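You operate a simulated robot arm through the tools that you are given. There is no shell and no other tool. Be economical: measure what you need, move in short steps, check, and stop when the job is done.

You are at the controls of a simulated robot arm. One attempt, no reset.

## Task
Press the purple housing's seal home; put the housing in the done tray.
Fine: use the seal press first and leave its slide out.

Only the result counts: the job must be done as asked and must still hold three seconds after the hand-in. Knocking over, shifting, dropping, spilling or breaking anything else fails it. A push-on lid holds only when it is set on centred and level and pressed home; a screw cap is set on level and turned clockwise until tight.

## Robot
A 6-joint arm with a two-finger parallel gripper, fixed in place. Base frame: the origin is at the foot of the arm, x ahead of it, y to its left, z up; the work surface is at about z = 0. Readings come in mm, rad, newtons and seconds.
With the tool pointing down near the work surface it reaches from about 140 to 580 mm from the base axis. Its first joint turns from -1.152 to 1.152 rad. Payload 2.1 kg.
The tool frame sits at the grasp point between the pads (the TCP): z along the fingers, y along the line on which they close. The tips reach 30 mm beyond it. Largest opening 94 mm; finger width 28, thickness 10; the body of the gripper, 50 by 96 mm, starts 55 mm behind the TCP.
Orientation is that of the tool frame in the base frame, as [roll, pitch, yaw] about the fixed x, y, z axes, in that order (R = Rz(yaw) Ry(pitch) Rx(roll)). With the fingers straight down and closing along the base's y, the tool's x points along the base's -x, its y along +y and its z along -z.

## Interface
- The arm moves only by the tool arm_command. Its argument "moves" is a list that holds one entry, the list of rows, each a list of 7 numbers: the shift along the tool's x, y, z in mm, then the turn, a rotation vector about the tool's x, y, z in rad, then the opening, from 0 (shut) to 1 (fully open). In form: [[[x, y, z, rx, ry, rz, grip], ...]]. A call has 1 to 10 rows; each row is the pose to reach, as a shift and turn from the pose commanded when the call began, along the tool's axes at that moment. Rows are played at 5 a second. More than 50 mm and 0.15 rad between two rows, or a gripper value outside its range, and nothing of the call is played. Where a pose cannot be reached the arm comes as near as it can. A force on the tool above 90 N (or 10 N above the force at the start of the call, whichever is more), or a blocked arm, ends the call early, and 0.2 s more pass. The fingers move at their own pace (about 72 mm/s each) and stop on an object; they squeeze with about 30 N. The grip force told is the motor's: it shows also when the fingers shut on nothing. Time passes only in rows, and 0.2 s behind the last, so rows that repeat a pose let the fingers close. The reply holds the time, the measured pose of the TCP, the force on the tool along the base axes, the opening and the grip force, in the units named above and with some noise, with the torque about the TCP (base axes, N m) and any sound that the robot's microphone picked up, and new pictures: "show" is both (left out), scene, wrist or none.
- Cameras (640 x 400 px; columns grow to the right, rows downward): "scene" is fixed at [24.1, -349.3, 505.4]; the picture's right is [0.96, -0.28, 0.00], its down [-0.10, -0.35, -0.93] and it looks along [0.26, 0.89, -0.37] (base axes); focal length 342 px, centre (320, 200). "wrist" rides on the gripper at [76, 14, -102] in the tool frame; the picture's right is [-0.18, 0.98, 0.00], its down [-0.75, -0.14, -0.64] and it looks along [-0.63, -0.12, 0.77] (tool axes); focal length 243 px, centre (320, 200). There is no depth. A picture from a camera that has moved, and an enlarged one, comes with that camera's place and axes in the base frame and with its lens.
- enlarge(camera, box): a new picture of the part [left, top, right, bottom] of that camera's present view, enlarged. The clock stands still meanwhile.
- sign_off(): hands the job in; it is judged then, once.

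Go step by step. Nothing tells you positions but the pictures and the camera data: compare them with the known pose of the tool, close in by small moves and look again before you grip or let go. The budget is 120 turns and 200 pictures, counting those below and the enlarged ones. Unless the task says otherwise, let go and move clear before handing in, and close with one line.

The tools are called as a command line: name --argument value ..., lists and objects as JSON in quotes. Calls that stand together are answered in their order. arm_command: Moves the arm, as the interface text tells. Its arguments: {"type":"object","properties":{"moves":{"type":"array","items":{"type":"array","items":{"type":"array","items":{"type":"number"}}}},"show":{"type":"string","enum":["both","scene","wrist","none"]}},"required":["moves"]} The other tools are called the same way: enlarge (camera, box) takes an enlarged picture of a part of a camera's view; sign_off () hands the job in.

At the start:

```text
clock: 0.0
tcp_pos: [165.6, 208.1, 410.7]
ee_rot: [-3.141, 0.001, -3.141]
ft_force: [0.6, 0.5, -0.5]
wrist_torque: [0.02, 0.03, 0.04]
gripper_width: 94.1
grasp_force: 0.0
```

scene: 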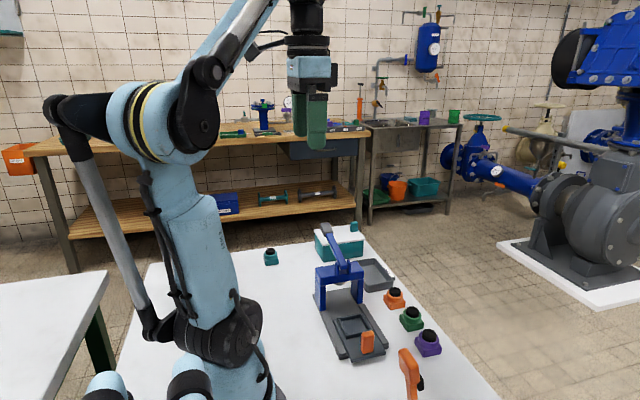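
wrist: 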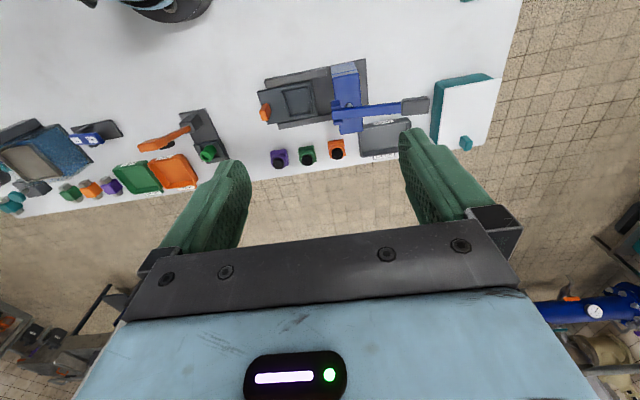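

I see a blue press with a lever and a dark slide, three housings (orange, green, purple) and trays. I'll look closer before moving.

enlarge --camera "scene" --box '[250, 210, 450, 400]'

enlarge --camera "wrist" --box '[240, 40, 520, 200]'

enlarge --camera "wrist" --box '[0, 90, 240, 230]'

```text
2.11 times, centred on (350, 305) of scene
camera zoom: at [24.1, -349.3, 505.4], right [0.96, -0.28, 0.0], down [-0.1, -0.35, -0.93], along [0.26, 0.89, -0.37], focal length 720 px, centre (257, -21)
```

zoom: 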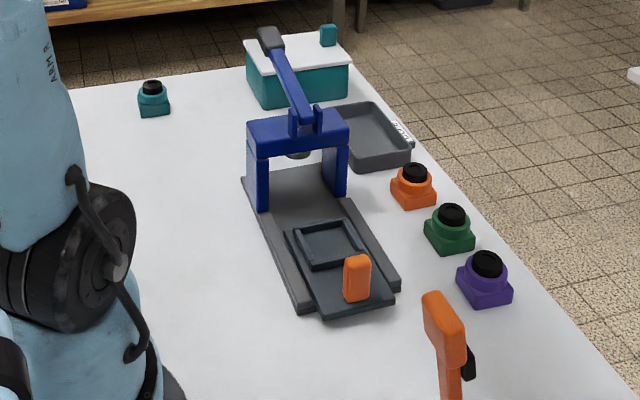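

```text
2.29 times, centred on (380, 120) of wrist
camera zoom: at [89.4, 221.7, 513.5], right [0.18, 0.98, 0.0], down [0.75, -0.14, 0.64], along [0.63, -0.12, -0.77], focal length 555 px, centre (183, 383)
```

zoom: 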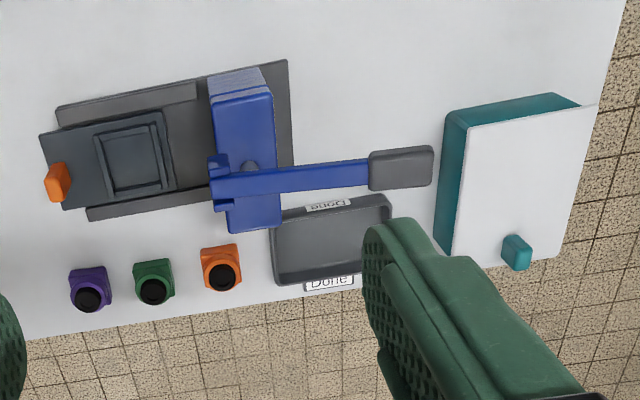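

```text
2.67 times, centred on (120, 160) of wrist
camera zoom: at [89.4, 221.7, 513.5], right [0.18, 0.98, 0.0], down [0.75, -0.14, 0.64], along [0.63, -0.12, -0.77], focal length 647 px, centre (853, 307)
```

zoom: 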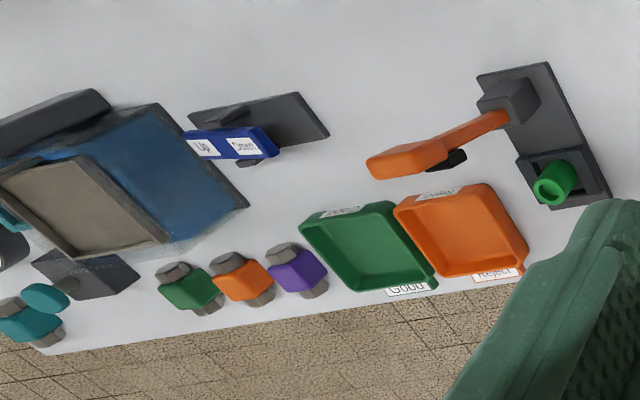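

Purple housing sits at about (356, 72), the press nest (slide out) at about (241, 148), the slide handle at about (240, 85). The done tray is the grey one beside the press. I'll move above the purple housing for a closer view.

arm_command --moves '[[[-38, -27, 10, 0, 0, 0, 1], [-76, -54, 20, 0, 0, 0, 1], [-114, -81, 30, 0, 0, 0, 1], [-152, -108, 40, 0, 0, 0, 1], [-190, -136, 50, 0, 0, 0, 1], [-190, -136, 98, 0, 0, 0, 1], [-190, -136, 146, 0, 0, 0, 1], [-190, -136, 194, 0, 0, 0, 1], [-190, -136, 240, 0, 0, 0, 1]]]'

```text
clock: 2.0
tcp_pos: [355.5, 72.2, 172.1]
ee_rot: [-3.141, -0.001, -3.141]
ft_force: [0.7, -0.1, 0.3]
wrist_torque: [0.0, 0.01, -0.01]
gripper_width: 94.0
grasp_force: 0.0
camera wrist: at [279.0, 85.5, 273.8], right [0.18, 0.98, 0.0], down [0.75, -0.14, 0.64], along [0.63, -0.12, -0.77], focal length 243 px, centre (320, 200)
```

scene: 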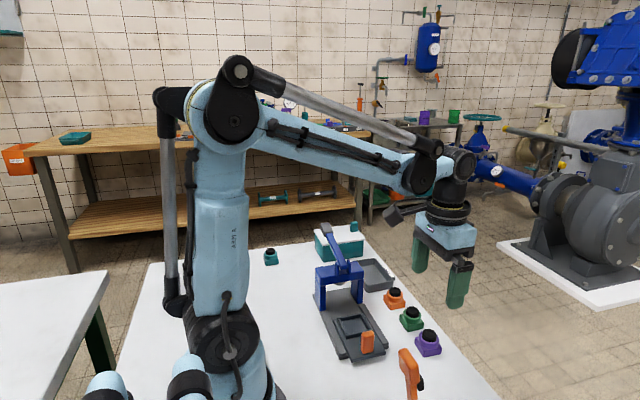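
wrist: 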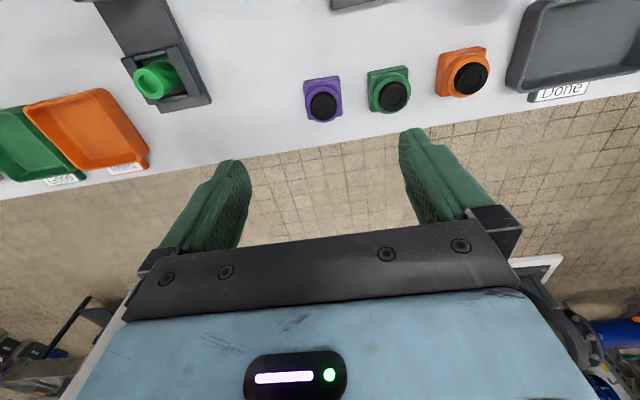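

enlarge --camera "wrist" --box '[280, 50, 440, 150]'

enlarge --camera "scene" --box '[300, 210, 460, 370]'

```text
4.00 times, centred on (360, 100) of wrist
camera zoom: at [279.0, 85.5, 273.8], right [0.18, 0.98, 0.0], down [0.75, -0.14, 0.64], along [0.63, -0.12, -0.77], focal length 970 px, centre (160, 600)
```

zoom: 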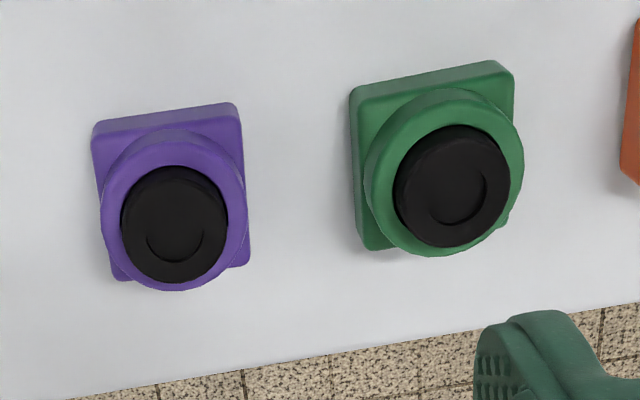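

```text
2.50 times, centred on (380, 290) of scene
camera zoom: at [24.1, -349.3, 505.4], right [0.96, -0.28, 0.0], down [-0.1, -0.35, -0.93], along [0.26, 0.89, -0.37], focal length 856 px, centre (170, -25)
```

zoom: 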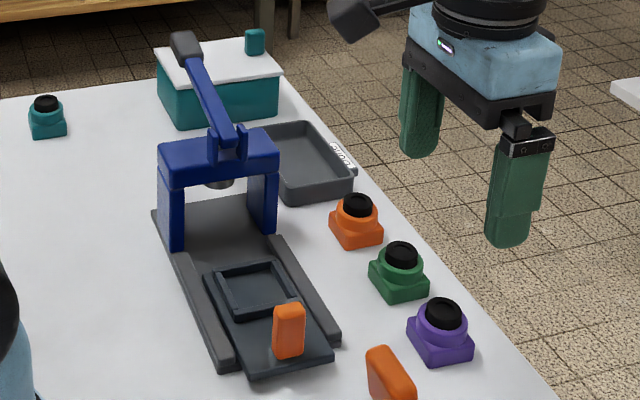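

The purple housing is centred at about (359, 74), base about 36 mm square, total height about 36 mm. Next a view of the nest and press from above.

arm_command --moves '[[[0, 0, -40, 0, 0, 0, 1], [38, 19, -60, 0, 0, 0, 1], [76, 38, -78, 0, 0, 0, 1], [115, 58, -78, 0, 0, 0, 1]]]' --show "wrist"

```text
clock: 3.0
tcp_pos: [240.4, 129.6, 248.5]
ee_rot: [-3.141, 0.002, -3.141]
ft_force: [0.9, -0.1, 0.1]
wrist_torque: [0.01, 0.0, 0.05]
gripper_width: 94.0
grasp_force: 0.0
camera wrist: at [164.1, 143.5, 351.8], right [0.18, 0.98, 0.0], down [0.75, -0.14, 0.64], along [0.63, -0.12, -0.77], focal length 243 px, centre (320, 200)
```

wrist: 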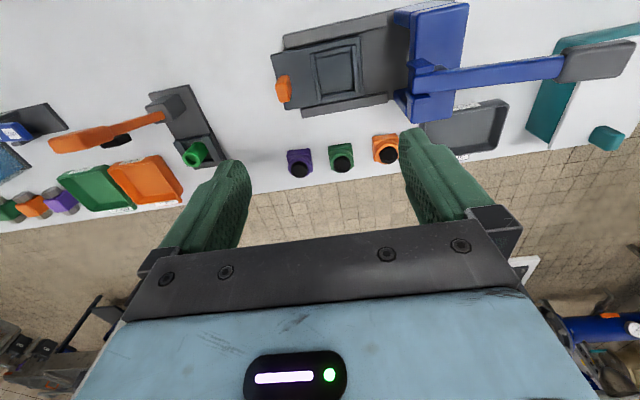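

enlarge --camera "wrist" --box '[260, 20, 420, 120]'

enlarge --camera "wrist" --box '[380, 0, 640, 160]'

enlarge --camera "scene" --box '[300, 215, 400, 295]'

enlarge --camera "scene" --box '[310, 290, 410, 370]'

```text
4.00 times, centred on (340, 70) of wrist
camera zoom: at [164.1, 143.5, 351.8], right [0.18, 0.98, 0.0], down [0.75, -0.14, 0.64], along [0.63, -0.12, -0.77], focal length 970 px, centre (240, 720)
```

zoom: 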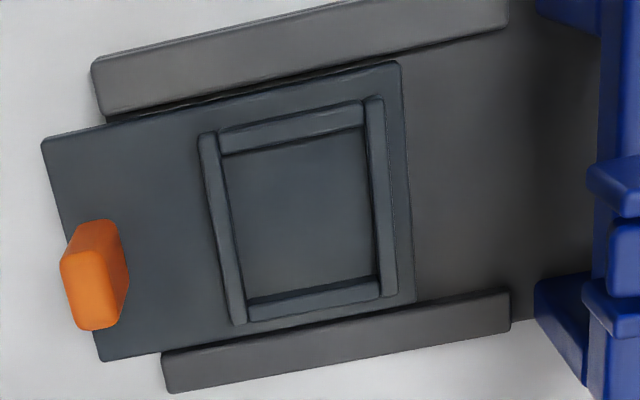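

```text
2.46 times, centred on (510, 80) of wrist
camera zoom: at [164.1, 143.5, 351.8], right [0.18, 0.98, 0.0], down [0.75, -0.14, 0.64], along [0.63, -0.12, -0.77], focal length 597 px, centre (-148, 495)
```

zoom: 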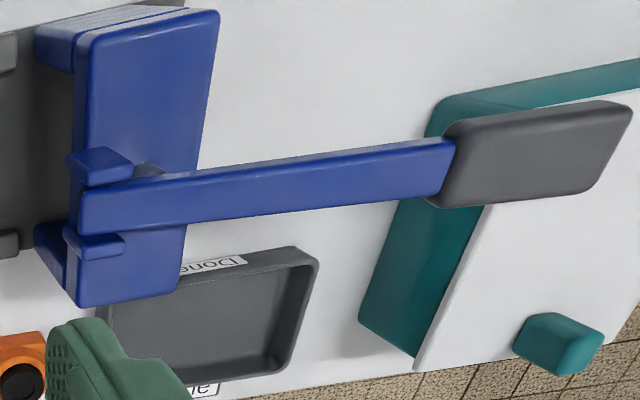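

```text
5.00 times, centred on (350, 255) of scene
camera zoom: at [24.2, -349.3, 505.4], right [0.96, -0.28, 0.0], down [-0.1, -0.35, -0.93], along [0.26, 0.89, -0.37], focal length 1711 px, centre (170, -75)
```

zoom: 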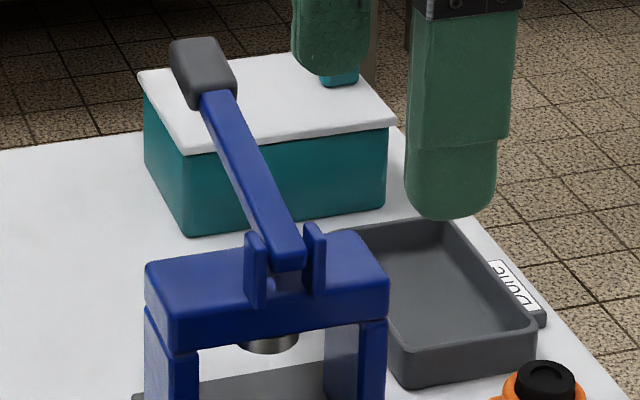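

```text
5.00 times, centred on (360, 330) of scene
camera zoom: at [24.2, -349.3, 505.4], right [0.96, -0.28, 0.0], down [-0.1, -0.35, -0.93], along [0.26, 0.89, -0.37], focal length 1711 px, centre (120, -450)
```

zoom: 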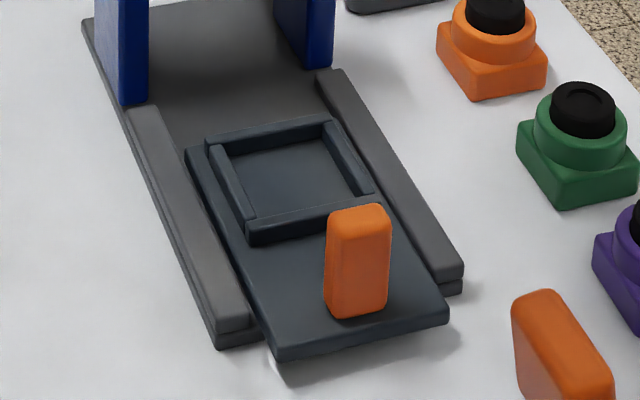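

The nest is axis-aligned, centred at about (239, 148.5), with walls about 8 mm high, so I should grip the housing by its round collar with the tips about 13 mm up. I'll go above the purple housing with a narrower opening.

arm_command --moves '[[[-38, -18, 10, 0, 0, 0, 0.6], [-76, -36, 20, 0, 0, 0, 0.6], [-118.6, -55.6, 30, 0, 0, 0, 0.6], [-118.6, -55.6, 75, 0, 0, 0, 0.6], [-118.6, -55.6, 115, 0, 0, 0, 0.6], [-118.6, -55.6, 155, 0, 0, 0, 0.6], [-118.6, -55.6, 155, 0, 0, 0, 0.6]]]'

```text
clock: 4.6
tcp_pos: [359.2, 75.8, 93.4]
ee_rot: [3.141, 0.0, -3.14]
ft_force: [0.2, -0.9, -0.2]
wrist_torque: [0.01, 0.02, 0.0]
gripper_width: 56.3
grasp_force: 0.0
camera wrist: at [283.0, 88.9, 195.9], right [0.18, 0.98, 0.0], down [0.75, -0.14, 0.64], along [0.63, -0.12, -0.77], focal length 243 px, centre (320, 200)
```

scene: 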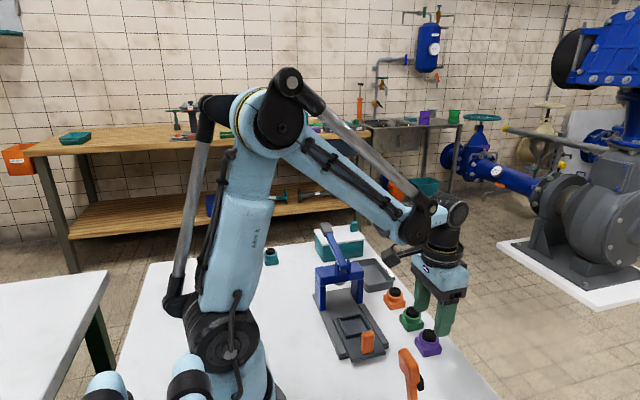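
wrist: 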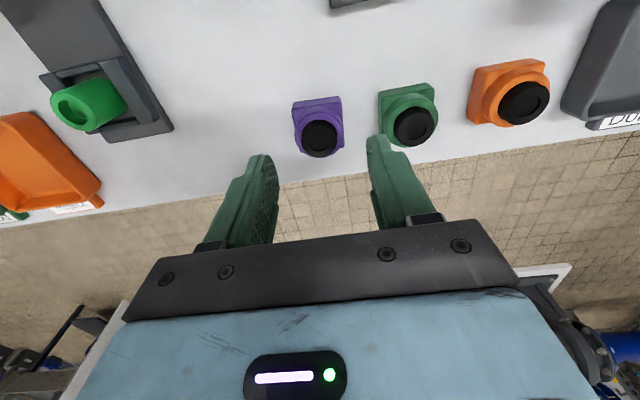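

enlarge --camera "wrist" --box '[270, 80, 390, 170]'

enlarge --camera "scene" --box '[390, 290, 470, 360]'

```text
4.44 times, centred on (330, 125) of wrist
camera zoom: at [283.0, 88.9, 195.9], right [0.18, 0.98, 0.0], down [0.75, -0.14, 0.64], along [0.63, -0.12, -0.77], focal length 1078 px, centre (276, 533)
```

zoom: 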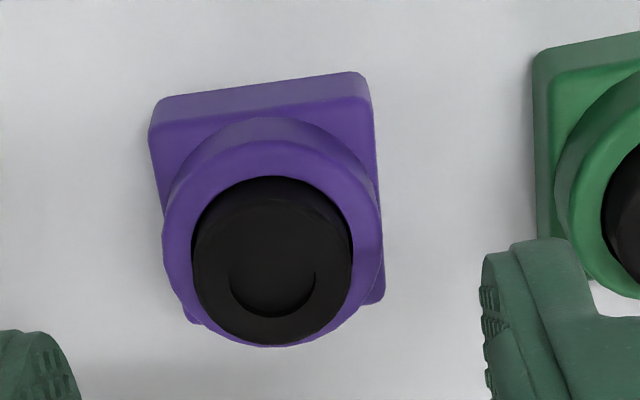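

```text
5.71 times, centred on (430, 325) of scene
camera zoom: at [24.1, -349.3, 505.4], right [0.96, -0.28, 0.0], down [-0.1, -0.35, -0.93], along [0.26, 0.89, -0.37], focal length 1955 px, centre (-309, -514)
```

zoom: 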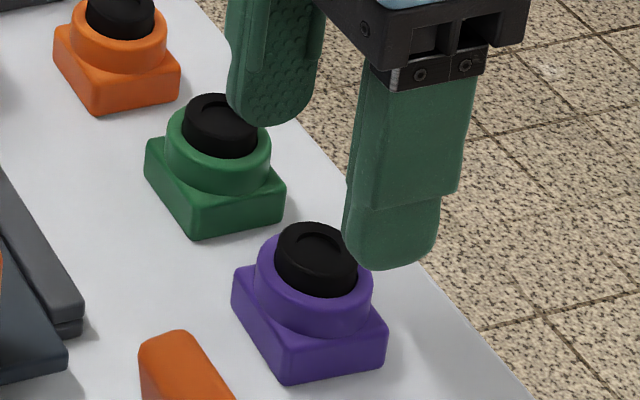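

The housing centre is about (360.5, 74). I'll lower beside the collar with tips at about 14 mm and check before closing.

arm_command --moves '[[[-1.3, -1.8, 25, 0, 0, 0, 0.6], [-1.3, -1.8, 49, 0, 0, 0, 0.6]]]'

enlarge --camera "scene" --box '[390, 290, 470, 360]'

enlarge --camera "wrist" --box '[220, 110, 420, 235]'

```text
clock: 5.2
tcp_pos: [360.1, 72.3, 44.6]
ee_rot: [3.14, 0.0, 3.142]
ft_force: [-0.3, -0.4, 0.0]
wrist_torque: [0.0, -0.01, -0.01]
gripper_width: 56.2
grasp_force: 0.0
camera wrist: at [284.3, 87.0, 147.2], right [0.18, 0.98, 0.0], down [0.75, -0.14, 0.64], along [0.63, -0.12, -0.77], focal length 243 px, centre (320, 200)
```

scene: 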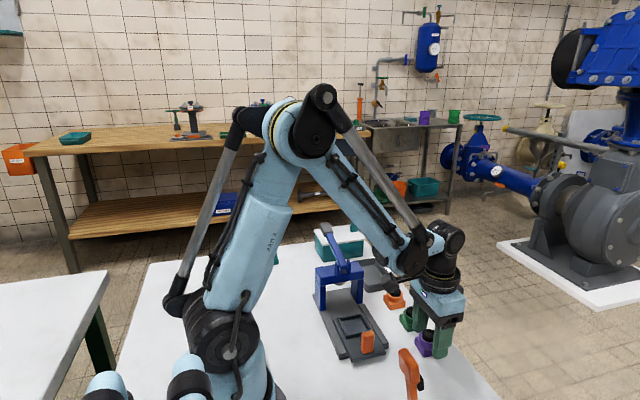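
wrist: 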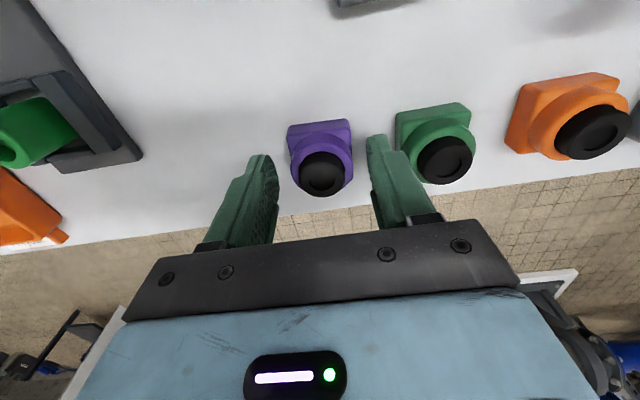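

```text
5.71 times, centred on (430, 325) of scene
camera zoom: at [24.2, -349.3, 505.4], right [0.96, -0.28, 0.0], down [-0.1, -0.35, -0.93], along [0.26, 0.89, -0.37], focal length 1955 px, centre (-309, -514)
```

zoom: 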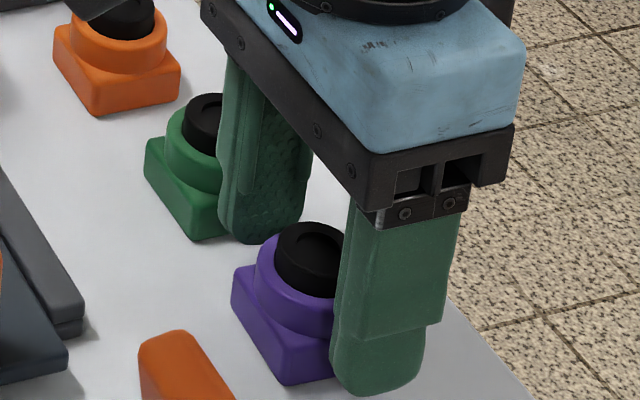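

```text
3.20 times, centred on (320, 172) of wrist
camera zoom: at [284.3, 87.0, 147.2], right [0.18, 0.98, 0.0], down [0.75, -0.14, 0.64], along [0.63, -0.12, -0.77], focal length 776 px, centre (320, 288)
```

zoom: 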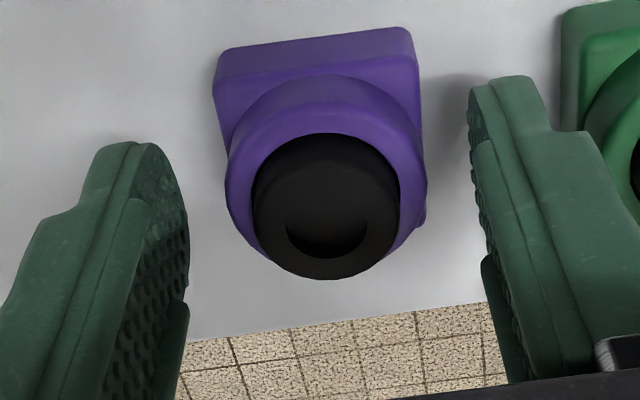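

The fingers straddle the collar evenly; I close the gripper.

arm_command --moves '[[[0, 0.8, 0, 0, 0, 0, 0.4], [0, 0.8, 0, 0, 0, 0, 0.3], [0, 0.8, 0, 0, 0, 0, 0.2], [0, 0.8, 0, 0, 0, 0, 0.2]]]'

enlarge --camera "wrist" --box '[220, 110, 420, 235]'

```text
clock: 6.2
tcp_pos: [360.9, 74.7, 45.2]
ee_rot: [-3.141, 0.0, -3.14]
ft_force: [-0.3, -0.2, -0.2]
wrist_torque: [-0.01, -0.01, 0.03]
gripper_width: 37.4
grasp_force: 29.9
camera wrist: at [284.3, 87.8, 147.2], right [0.18, 0.98, 0.0], down [0.75, -0.14, 0.64], along [0.63, -0.12, -0.77], focal length 243 px, centre (320, 200)
```

scene: 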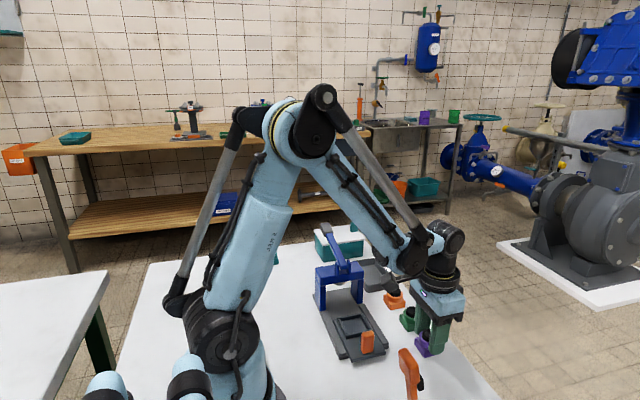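
wrist: 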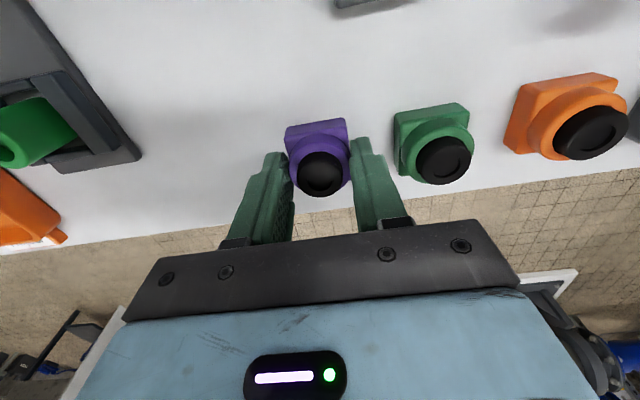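

```text
3.20 times, centred on (320, 172) of wrist
camera zoom: at [284.3, 87.8, 147.2], right [0.18, 0.98, 0.0], down [0.75, -0.14, 0.64], along [0.63, -0.12, -0.77], focal length 776 px, centre (320, 288)
```

zoom: 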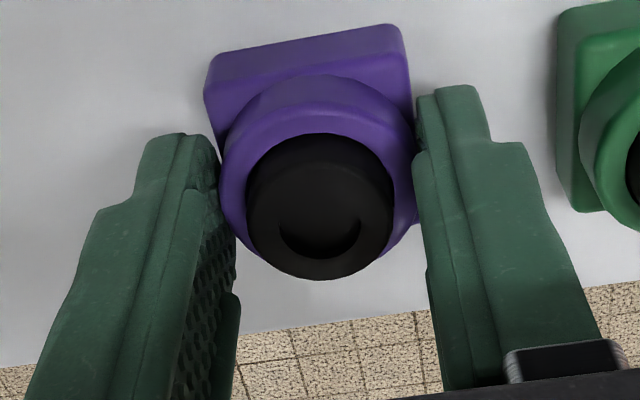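

Gripped at 37 mm on the collar. I lift straight up and carry it above the nest.

arm_command --moves '[[[0, 0, -20, 0, 0, 0, 0.2], [0, 0, -45, 0, 0, 0, 0.2], [0, 0, -70, 0, 0, 0, 0.2], [35, 21, -75, 0, 0, 0, 0.2], [75, 45, -75, 0, 0, 0, 0.2], [105, 63, -75, 0, 0, 0, 0.2], [121.7, 73.8, -75, 0, 0, 0, 0.2], [121.7, 73.8, -75, 0, 0, 0, 0.2]]]'

enlarge --camera "wrist" --box '[220, 60, 420, 210]'

enlarge --camera "scene" --box '[290, 230, 430, 370]'

```text
clock: 8.0
tcp_pos: [238.9, 147.8, 118.9]
ee_rot: [-3.141, -0.001, -3.142]
ft_force: [0.4, -0.3, -0.5]
wrist_torque: [-0.01, 0.03, -0.01]
gripper_width: 18.5
grasp_force: 0.1
camera wrist: at [162.0, 160.9, 222.6], right [0.18, 0.98, 0.0], down [0.75, -0.14, 0.64], along [0.63, -0.12, -0.77], focal length 243 px, centre (320, 200)
```

scene: 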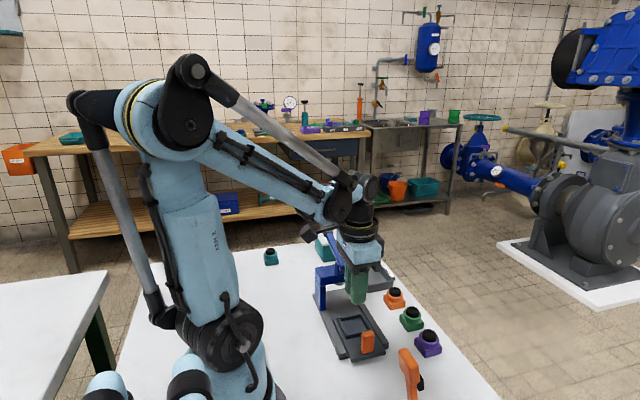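
wrist: 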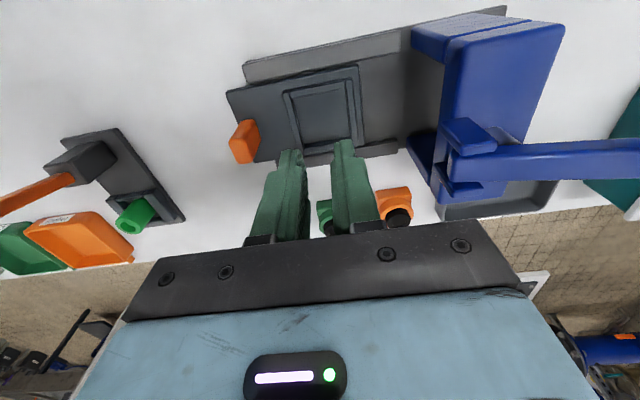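

```text
2.67 times, centred on (320, 135) of wrist
camera zoom: at [162.0, 160.9, 222.6], right [0.18, 0.98, 0.0], down [0.75, -0.14, 0.64], along [0.63, -0.12, -0.77], focal length 647 px, centre (320, 373)
```

zoom: 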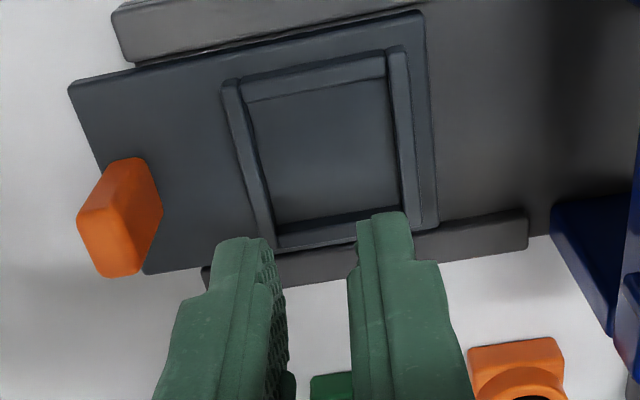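

```text
2.86 times, centred on (360, 300) of scene
camera zoom: at [24.1, -349.3, 505.4], right [0.96, -0.28, 0.0], down [-0.1, -0.35, -0.93], along [0.26, 0.89, -0.37], focal length 978 px, centre (206, -86)
```

zoom: 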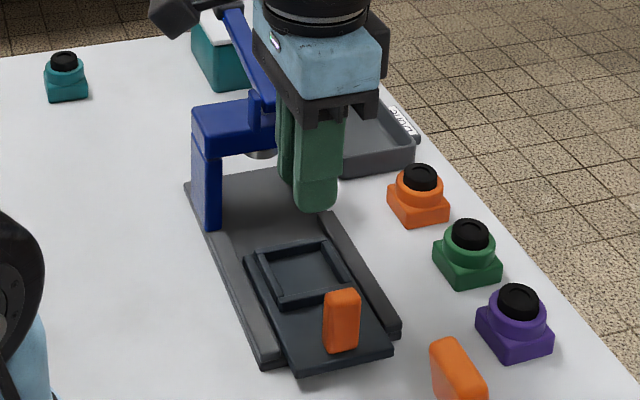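

The housing slipped out and appears to be still standing at its place; the grip was too high. I go back above it, to grip lower.

arm_command --moves '[[[-40, -25, 0, 0, 0, 0, 0.6], [-80, -49, 0, 0, 0, 0, 0.6], [-121.7, -73.8, 0, 0, 0, 0, 0.6], [-121.7, -73.8, 20, 0, 0, 0, 0.6], [-121.7, -73.8, 20, 0, 0, 0, 0.6]]]'

enlarge --camera "wrist" --box '[270, 80, 390, 170]'

enlarge --camera "scene" --box '[390, 290, 470, 360]'

```text
clock: 9.2
tcp_pos: [361.3, 74.2, 100.1]
ee_rot: [-3.14, -0.001, 3.141]
ft_force: [0.2, -0.5, 0.3]
wrist_torque: [0.01, -0.02, -0.01]
gripper_width: 56.4
grasp_force: 0.1
camera wrist: at [285.0, 87.0, 202.3], right [0.18, 0.98, 0.0], down [0.75, -0.14, 0.64], along [0.63, -0.12, -0.77], focal length 243 px, centre (320, 200)
```

scene: 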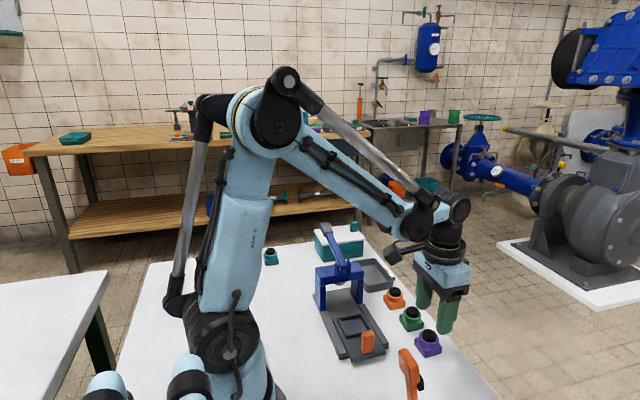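
wrist: 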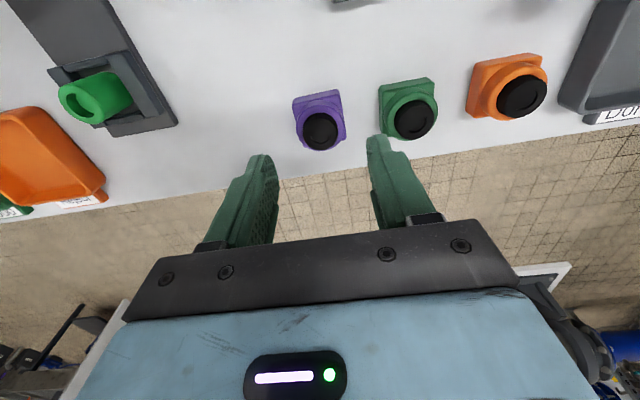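

```text
4.44 times, centred on (330, 125) of wrist
camera zoom: at [285.0, 87.0, 202.3], right [0.18, 0.98, 0.0], down [0.75, -0.14, 0.64], along [0.63, -0.12, -0.77], focal length 1078 px, centre (276, 533)
```

zoom: 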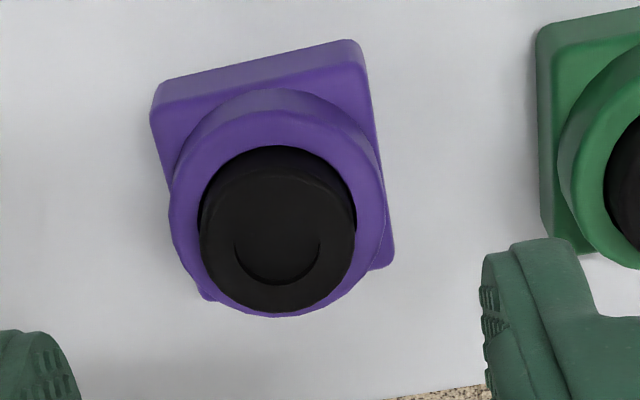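

```text
5.71 times, centred on (430, 325) of scene
camera zoom: at [24.1, -349.3, 505.4], right [0.96, -0.28, 0.0], down [-0.1, -0.35, -0.93], along [0.26, 0.89, -0.37], focal length 1955 px, centre (-309, -514)
```

zoom: 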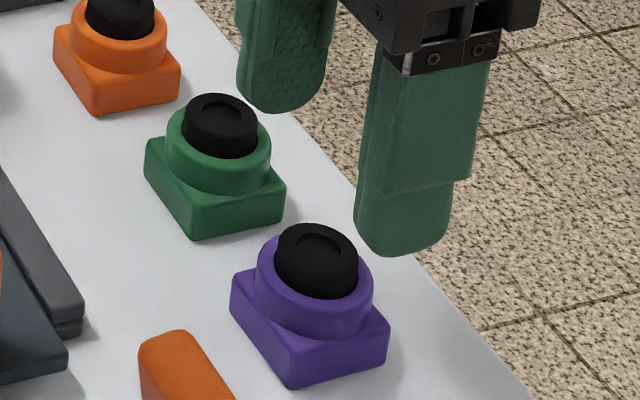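

The housing stands upright and is now square to the axes. I'll lower to tips at about 6 mm, grip, lift slightly and check the hold.

arm_command --moves '[[[0, -0.3, 30, 0, 0, 0, 0.6], [0, -0.3, 64, 0, 0, 0, 0.6], [0, -0.3, 64, 0, 0, 0, 0.3], [0, -0.3, 64, 0, 0, 0, 0.1], [0, -0.3, 64, 0, 0, 0, 0.0], [0, -0.3, 64, 0, 0, 0, 0.0], [0, -0.3, 61, 0, 0, 0, 0.0], [0, -0.3, 57, 0, 0, 0, 0.0], [0, -0.3, 52, 0, 0, 0, 0.0], [0, -0.3, 52, 0, 0, 0, 0.0]]]'

enlarge --camera "scene" --box '[390, 290, 470, 360]'

enlarge --camera "wrist" --box '[220, 110, 420, 235]'

```text
clock: 11.4
tcp_pos: [360.4, 73.5, 47.6]
ee_rot: [-3.142, -0.001, 3.14]
ft_force: [-0.3, -0.3, -1.7]
wrist_torque: [0.0, 0.02, -0.02]
gripper_width: 37.4
grasp_force: 30.6
camera wrist: at [284.4, 86.8, 150.6], right [0.18, 0.98, 0.0], down [0.75, -0.14, 0.64], along [0.63, -0.12, -0.77], focal length 243 px, centre (320, 200)
```

scene: 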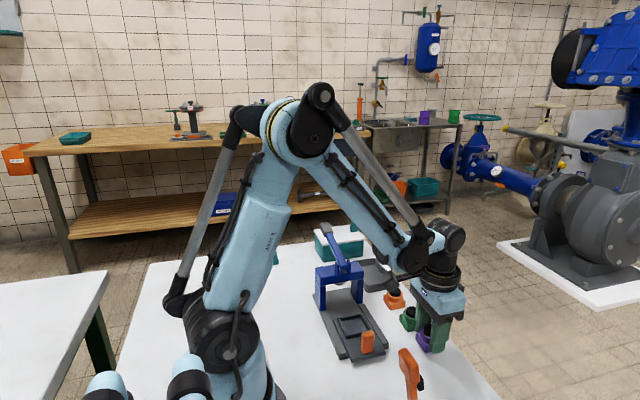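
wrist: 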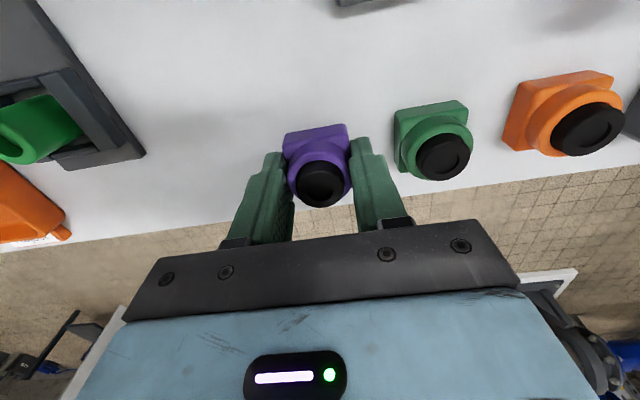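

```text
5.71 times, centred on (430, 325) of scene
camera zoom: at [24.2, -349.3, 505.4], right [0.96, -0.28, 0.0], down [-0.1, -0.35, -0.93], along [0.26, 0.89, -0.37], focal length 1955 px, centre (-309, -514)
```

zoom: 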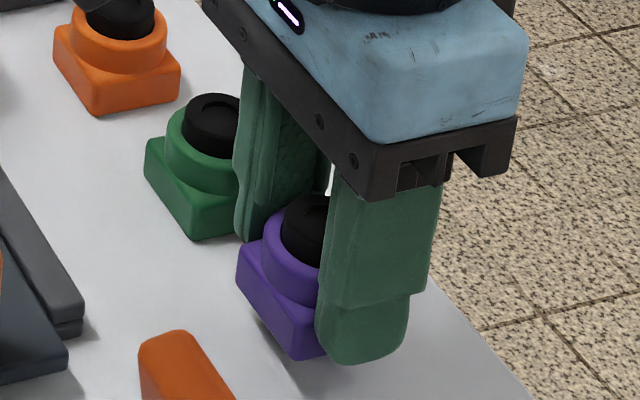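

```text
3.20 times, centred on (320, 172) of wrist
camera zoom: at [284.4, 86.8, 150.6], right [0.18, 0.98, 0.0], down [0.75, -0.14, 0.64], along [0.63, -0.12, -0.77], focal length 776 px, centre (320, 288)
```

zoom: 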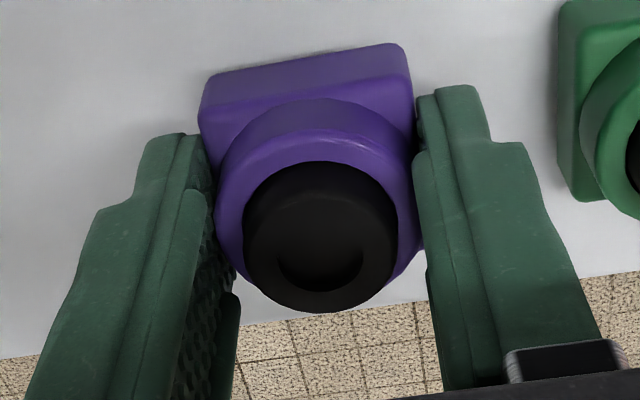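

Held: the housing has come up with the fingers, 37.4 mm wide. I lift gently and carry it over the nest.

arm_command --moves '[[[0, 0, -15, 0, 0, 0, 0], [0, 0, -32, 0, 0, 0, 0], [0, 0, -48, 0, 0, 0, 0], [15, 9, -55, 0, 0, 0, 0], [40, 24, -55, 0, 0, 0, 0], [65, 40, -55, 0, 0, 0, 0], [90, 55, -55, 0, 0, 0, 0], [110, 67, -55, 0, 0, 0, 0], [121.5, 75, -55, 0, 0, 0, 0], [121.5, 75, -55, 0, 0, 0, 0]]]'

enlarge --camera "wrist" --box '[220, 60, 420, 210]'

enlarge --camera "scene" --box '[310, 260, 410, 360]'

```text
clock: 13.6
tcp_pos: [239.4, 149.1, 103.6]
ee_rot: [3.141, 0.0, -3.141]
ft_force: [-0.9, -0.2, -1.3]
wrist_torque: [0.01, 0.03, 0.01]
gripper_width: 37.4
grasp_force: 29.7
camera wrist: at [163.4, 161.7, 205.5], right [0.18, 0.98, 0.0], down [0.75, -0.14, 0.64], along [0.63, -0.12, -0.77], focal length 243 px, centre (320, 200)
```

scene: 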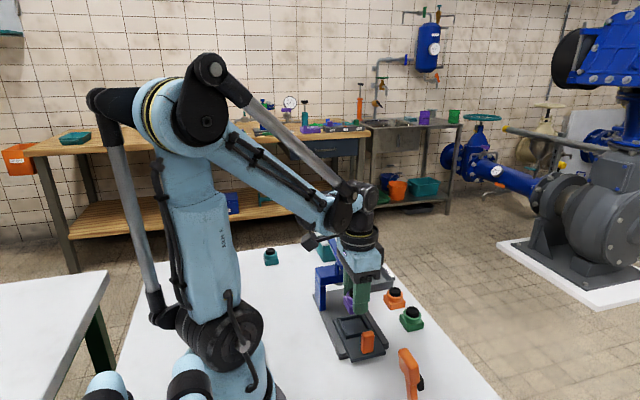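
wrist: 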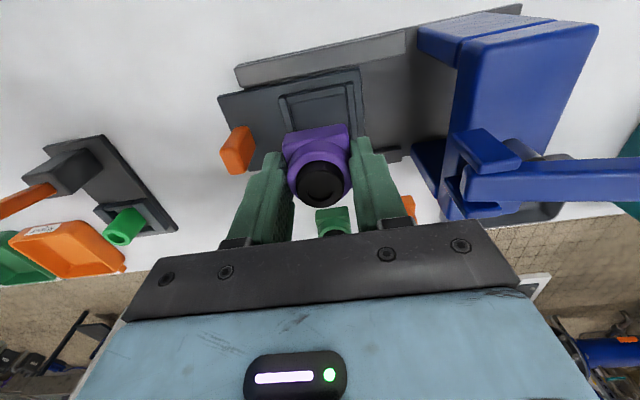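

```text
2.67 times, centred on (320, 135) of wrist
camera zoom: at [163.4, 161.7, 205.5], right [0.18, 0.98, 0.0], down [0.75, -0.14, 0.64], along [0.63, -0.12, -0.77], focal length 647 px, centre (320, 373)
```

zoom: 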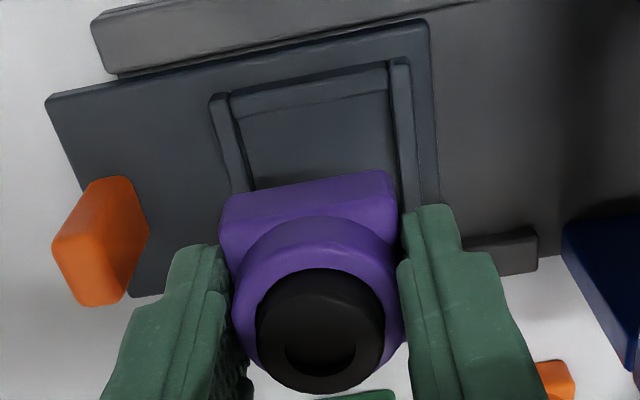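

```text
4.00 times, centred on (360, 310) of scene
camera zoom: at [24.1, -349.3, 505.4], right [0.96, -0.28, 0.0], down [-0.1, -0.35, -0.93], along [0.26, 0.89, -0.37], focal length 1369 px, centre (160, -240)
```

zoom: 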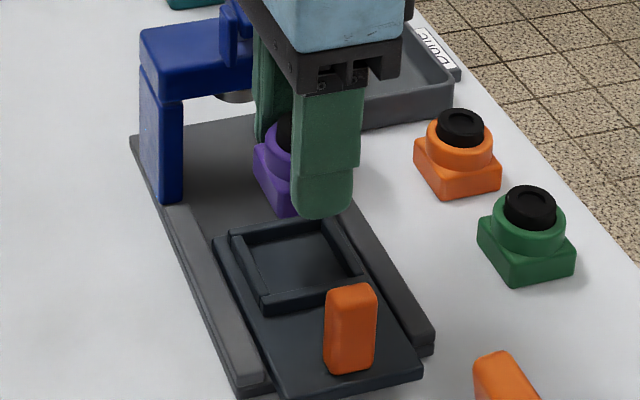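

The held housing looks about 1.5 mm too far in x and 2 mm short in y relative to the nest. I correct and lower to just above the nest walls, then compare the gaps.

arm_command --moves '[[[1.5, 2, 12, 0, 0, 0, 0], [1.5, 2, 24, 0, 0, 0, 0], [1.5, 2, 34, 0, 0, 0, 0], [1.5, 2, 34, 0, 0, 0, 0]]]'

enlarge --camera "wrist" --box '[240, 80, 400, 200]'

enlarge --camera "scene" --box '[320, 280, 400, 350]'

```text
clock: 14.6
tcp_pos: [238.4, 152.0, 69.1]
ee_rot: [3.141, -0.001, -3.139]
ft_force: [0.0, 0.6, -1.4]
wrist_torque: [-0.01, 0.03, -0.03]
gripper_width: 37.5
grasp_force: 29.7
camera wrist: at [161.0, 164.0, 171.5], right [0.18, 0.98, 0.0], down [0.75, -0.14, 0.64], along [0.63, -0.12, -0.77], focal length 243 px, centre (320, 200)
```

scene: 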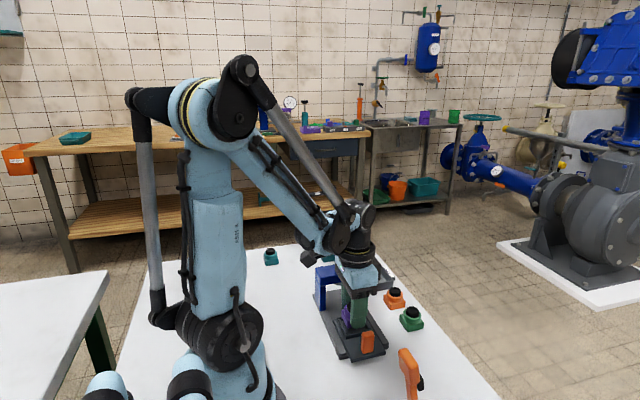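
wrist: 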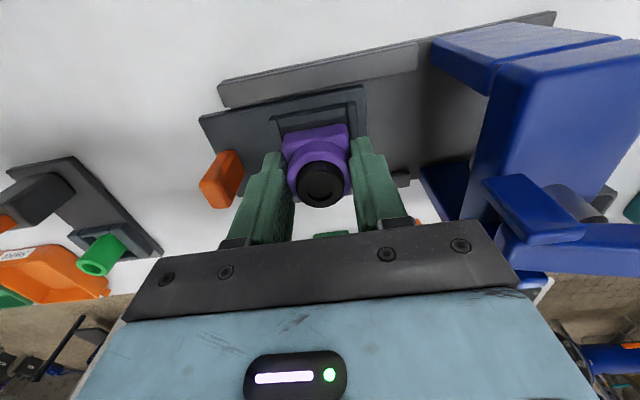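

```text
3.33 times, centred on (320, 140) of wrist
camera zoom: at [161.0, 164.0, 171.5], right [0.18, 0.98, 0.0], down [0.75, -0.14, 0.64], along [0.63, -0.12, -0.77], focal length 809 px, centre (320, 400)
```

zoom: 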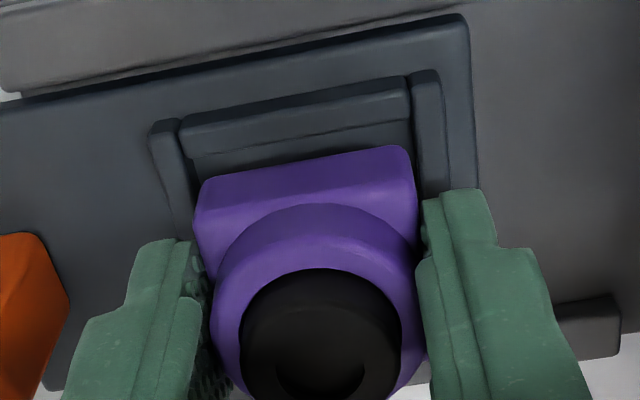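

```text
5.71 times, centred on (360, 315) of scene
camera zoom: at [24.1, -349.3, 505.4], right [0.96, -0.28, 0.0], down [-0.1, -0.35, -0.93], along [0.26, 0.89, -0.37], focal length 1955 px, centre (91, -457)
```

zoom: 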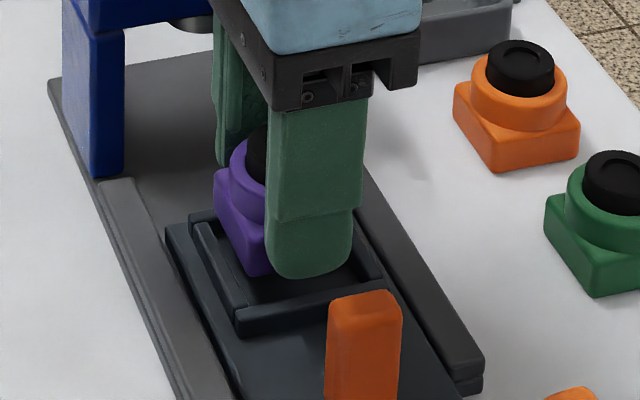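

Relative to the nest the housing now looks about 1.2 mm far in both x and y. I correct by that and lower a few mm, then check again.

arm_command --moves '[[[1.2, -1.1, 0, 0, 0, 0, 0], [1.2, -1.1, 4, 0, 0, 0, 0], [1.2, -1.1, 6, 0, 0, 0, 0]]]' --show "none"

enlarge --camera "wrist" --box '[260, 80, 380, 170]'

enlarge --camera "scene" --box '[330, 290, 390, 340]'

```text
clock: 15.4
tcp_pos: [237.7, 149.0, 62.7]
ee_rot: [3.141, 0.0, -3.14]
ft_force: [0.3, -0.7, -2.2]
wrist_torque: [-0.02, -0.02, 0.03]
gripper_width: 37.3
grasp_force: 30.5
```

```text
4.44 times, centred on (320, 125) of wrist
camera zoom: at [160.1, 162.7, 165.5], right [0.18, 0.98, 0.0], down [0.75, -0.14, 0.64], along [0.63, -0.12, -0.77], focal length 1078 px, centre (320, 533)
```

zoom: 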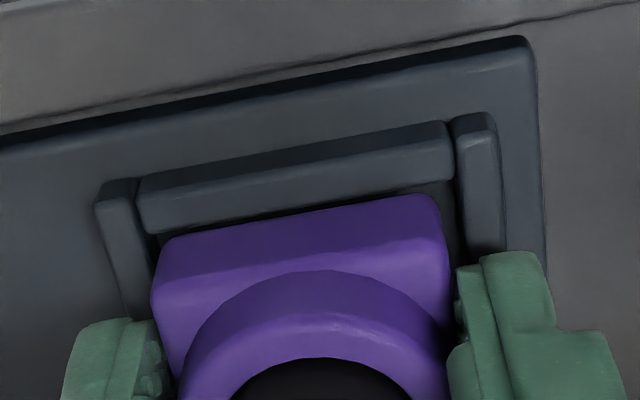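

```text
8.00 times, centred on (360, 315) of scene
camera zoom: at [24.1, -349.3, 505.4], right [0.96, -0.28, 0.0], down [-0.1, -0.35, -0.93], along [0.26, 0.89, -0.37], focal length 2738 px, centre (0, -720)
```

zoom: 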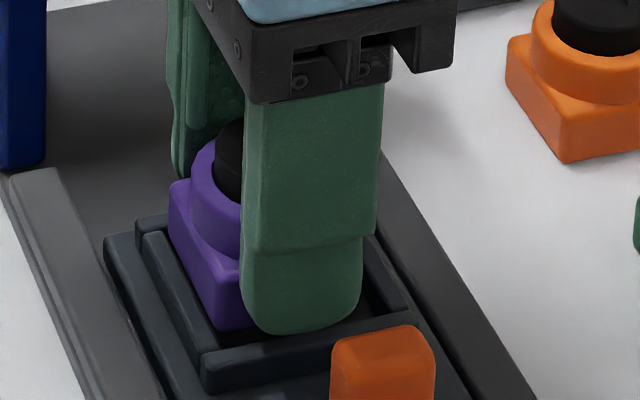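

Y looks centred; x looks slightly short now. I shift +1 mm in x and lower 2.5 mm to compare edges at nearly equal height.

arm_command --moves '[[[-1.0, 0, 0, 0, 0, 0, 0], [-1.0, 0, 2, 0, 0, 0, 0], [-1.0, 0, 2.5, 0, 0, 0, 0]]]' --show "none"

enlarge --camera "wrist" --box '[270, 100, 370, 160]'

enlarge --camera "scene" --box '[340, 305, 390, 345]'

```text
clock: 16.2
tcp_pos: [236.5, 149.5, 60.8]
ee_rot: [-3.141, 0.001, -3.141]
ft_force: [0.7, -0.4, -1.8]
wrist_torque: [-0.03, -0.02, 0.02]
gripper_width: 37.6
grasp_force: 29.9
```

```text
6.40 times, centred on (320, 130) of wrist
camera zoom: at [161.0, 162.6, 162.8], right [0.18, 0.98, 0.0], down [0.75, -0.14, 0.64], along [0.63, -0.12, -0.77], focal length 1553 px, centre (320, 648)
```

zoom: 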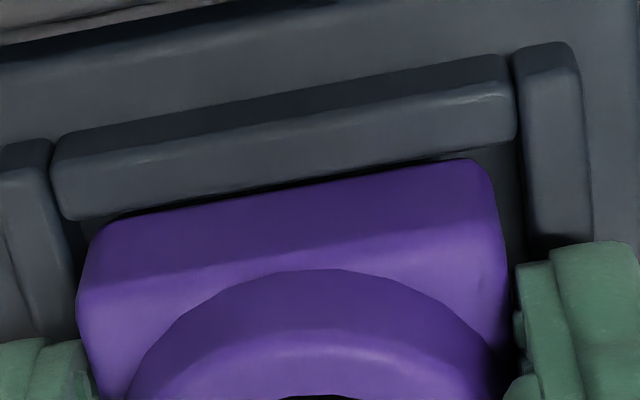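

```text
10.00 times, centred on (365, 325) of scene
camera zoom: at [24.1, -349.3, 505.4], right [0.96, -0.28, 0.0], down [-0.1, -0.35, -0.93], along [0.26, 0.89, -0.37], focal length 3422 px, centre (-130, -1050)
```

zoom: 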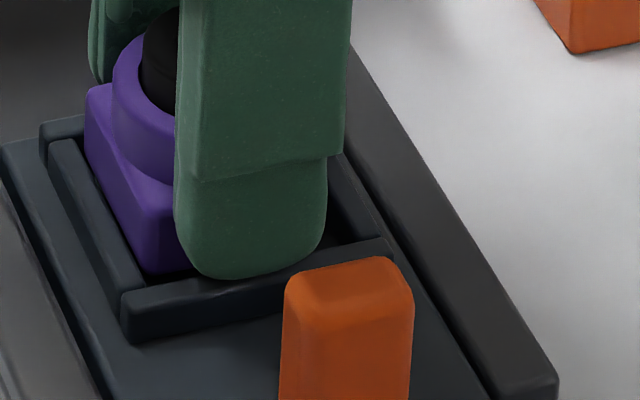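

Gaps look small on the near-x side and the low-y side. I shift +0.8 x, +0.4 y and ease down 3 mm, watching the force.

arm_command --moves '[[[-0.8, 0.4, 0, 0, 0, 0, 0], [-0.8, 0.4, 1, 0, 0, 0, 0], [-0.8, 0.4, 2, 0, 0, 0, 0], [-0.8, 0.4, 3, 0, 0, 0, 0]]]' --show "none"

enlarge --camera "wrist" --box '[270, 100, 370, 160]'

enlarge --camera "scene" --box '[340, 305, 390, 345]'

```text
clock: 17.2
tcp_pos: [238.2, 150.0, 57.5]
ee_rot: [3.141, 0.0, -3.14]
ft_force: [0.2, 0.0, -1.0]
wrist_torque: [0.05, -0.02, 0.0]
gripper_width: 37.6
grasp_force: 30.3
```

```text
6.40 times, centred on (320, 130) of wrist
camera zoom: at [161.8, 163.4, 159.9], right [0.18, 0.98, 0.0], down [0.75, -0.14, 0.64], along [0.63, -0.12, -0.77], focal length 1553 px, centre (320, 648)
```

zoom: 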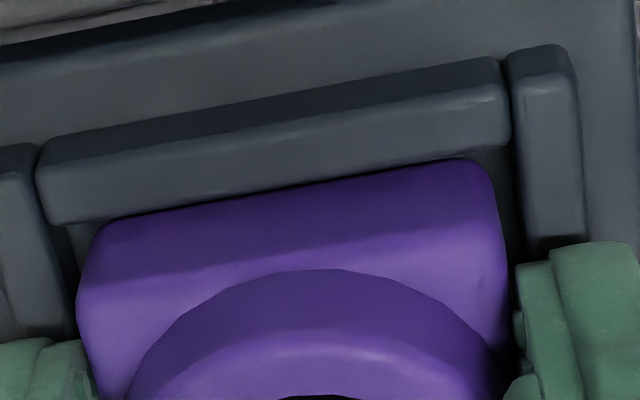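

```text
10.00 times, centred on (365, 325) of scene
camera zoom: at [24.1, -349.3, 505.4], right [0.96, -0.28, 0.0], down [-0.1, -0.35, -0.93], along [0.26, 0.89, -0.37], focal length 3422 px, centre (-130, -1050)
```

zoom: 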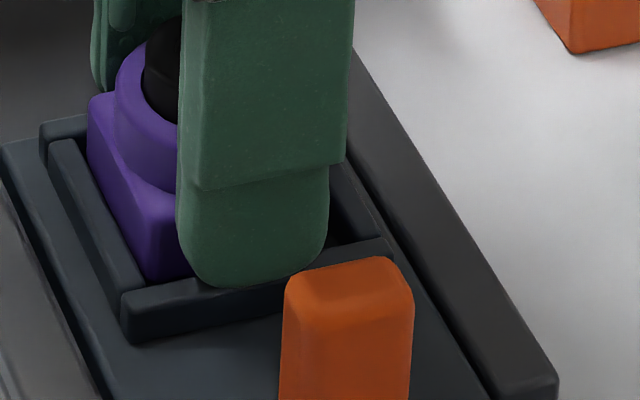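

No contact; the base is entering the nest. I continue down 2.5 mm.

arm_command --moves '[[[-0.3, 0.2, 1, 0, 0, 0, 0], [-0.3, 0.2, 2, 0, 0, 0, 0], [-0.3, 0.2, 2.6, 0, 0, 0, 0]]]' --show "none"

enlarge --camera "wrist" --box '[270, 100, 370, 160]'

enlarge --camera "scene" --box '[340, 305, 390, 345]'

```text
clock: 17.9
tcp_pos: [237.7, 152.6, 57.1]
ee_rot: [-3.141, -0.005, -3.14]
ft_force: [-3.9, -0.7, 23.9]
wrist_torque: [0.09, -0.25, -0.01]
gripper_width: 37.3
grasp_force: 29.9
stopped in row 3: the force on the tool passed its limit at 100 N (the readings are from after the stop); the commanded pose is now the measured one
```

```text
6.40 times, centred on (320, 130) of wrist
camera zoom: at [162.7, 164.3, 159.7], right [0.18, 0.98, 0.0], down [0.76, -0.14, 0.64], along [0.63, -0.12, -0.77], focal length 1553 px, centre (320, 648)
```

zoom: 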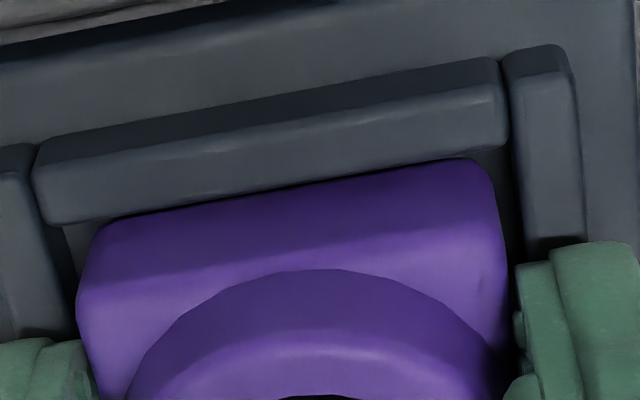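

```text
10.00 times, centred on (365, 325) of scene
camera zoom: at [24.1, -349.4, 505.4], right [0.96, -0.28, 0.0], down [-0.1, -0.35, -0.93], along [0.26, 0.89, -0.37], focal length 3422 px, centre (-130, -1050)
```

zoom: 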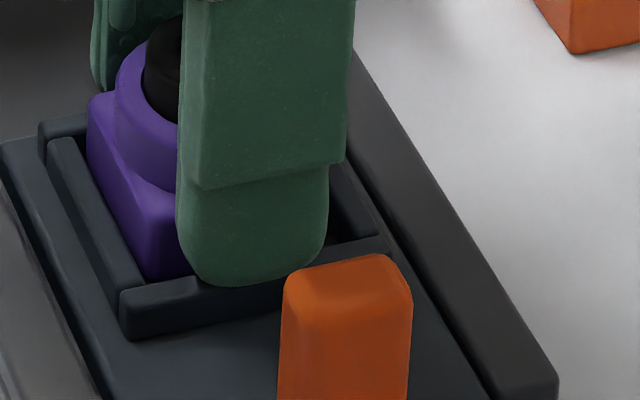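

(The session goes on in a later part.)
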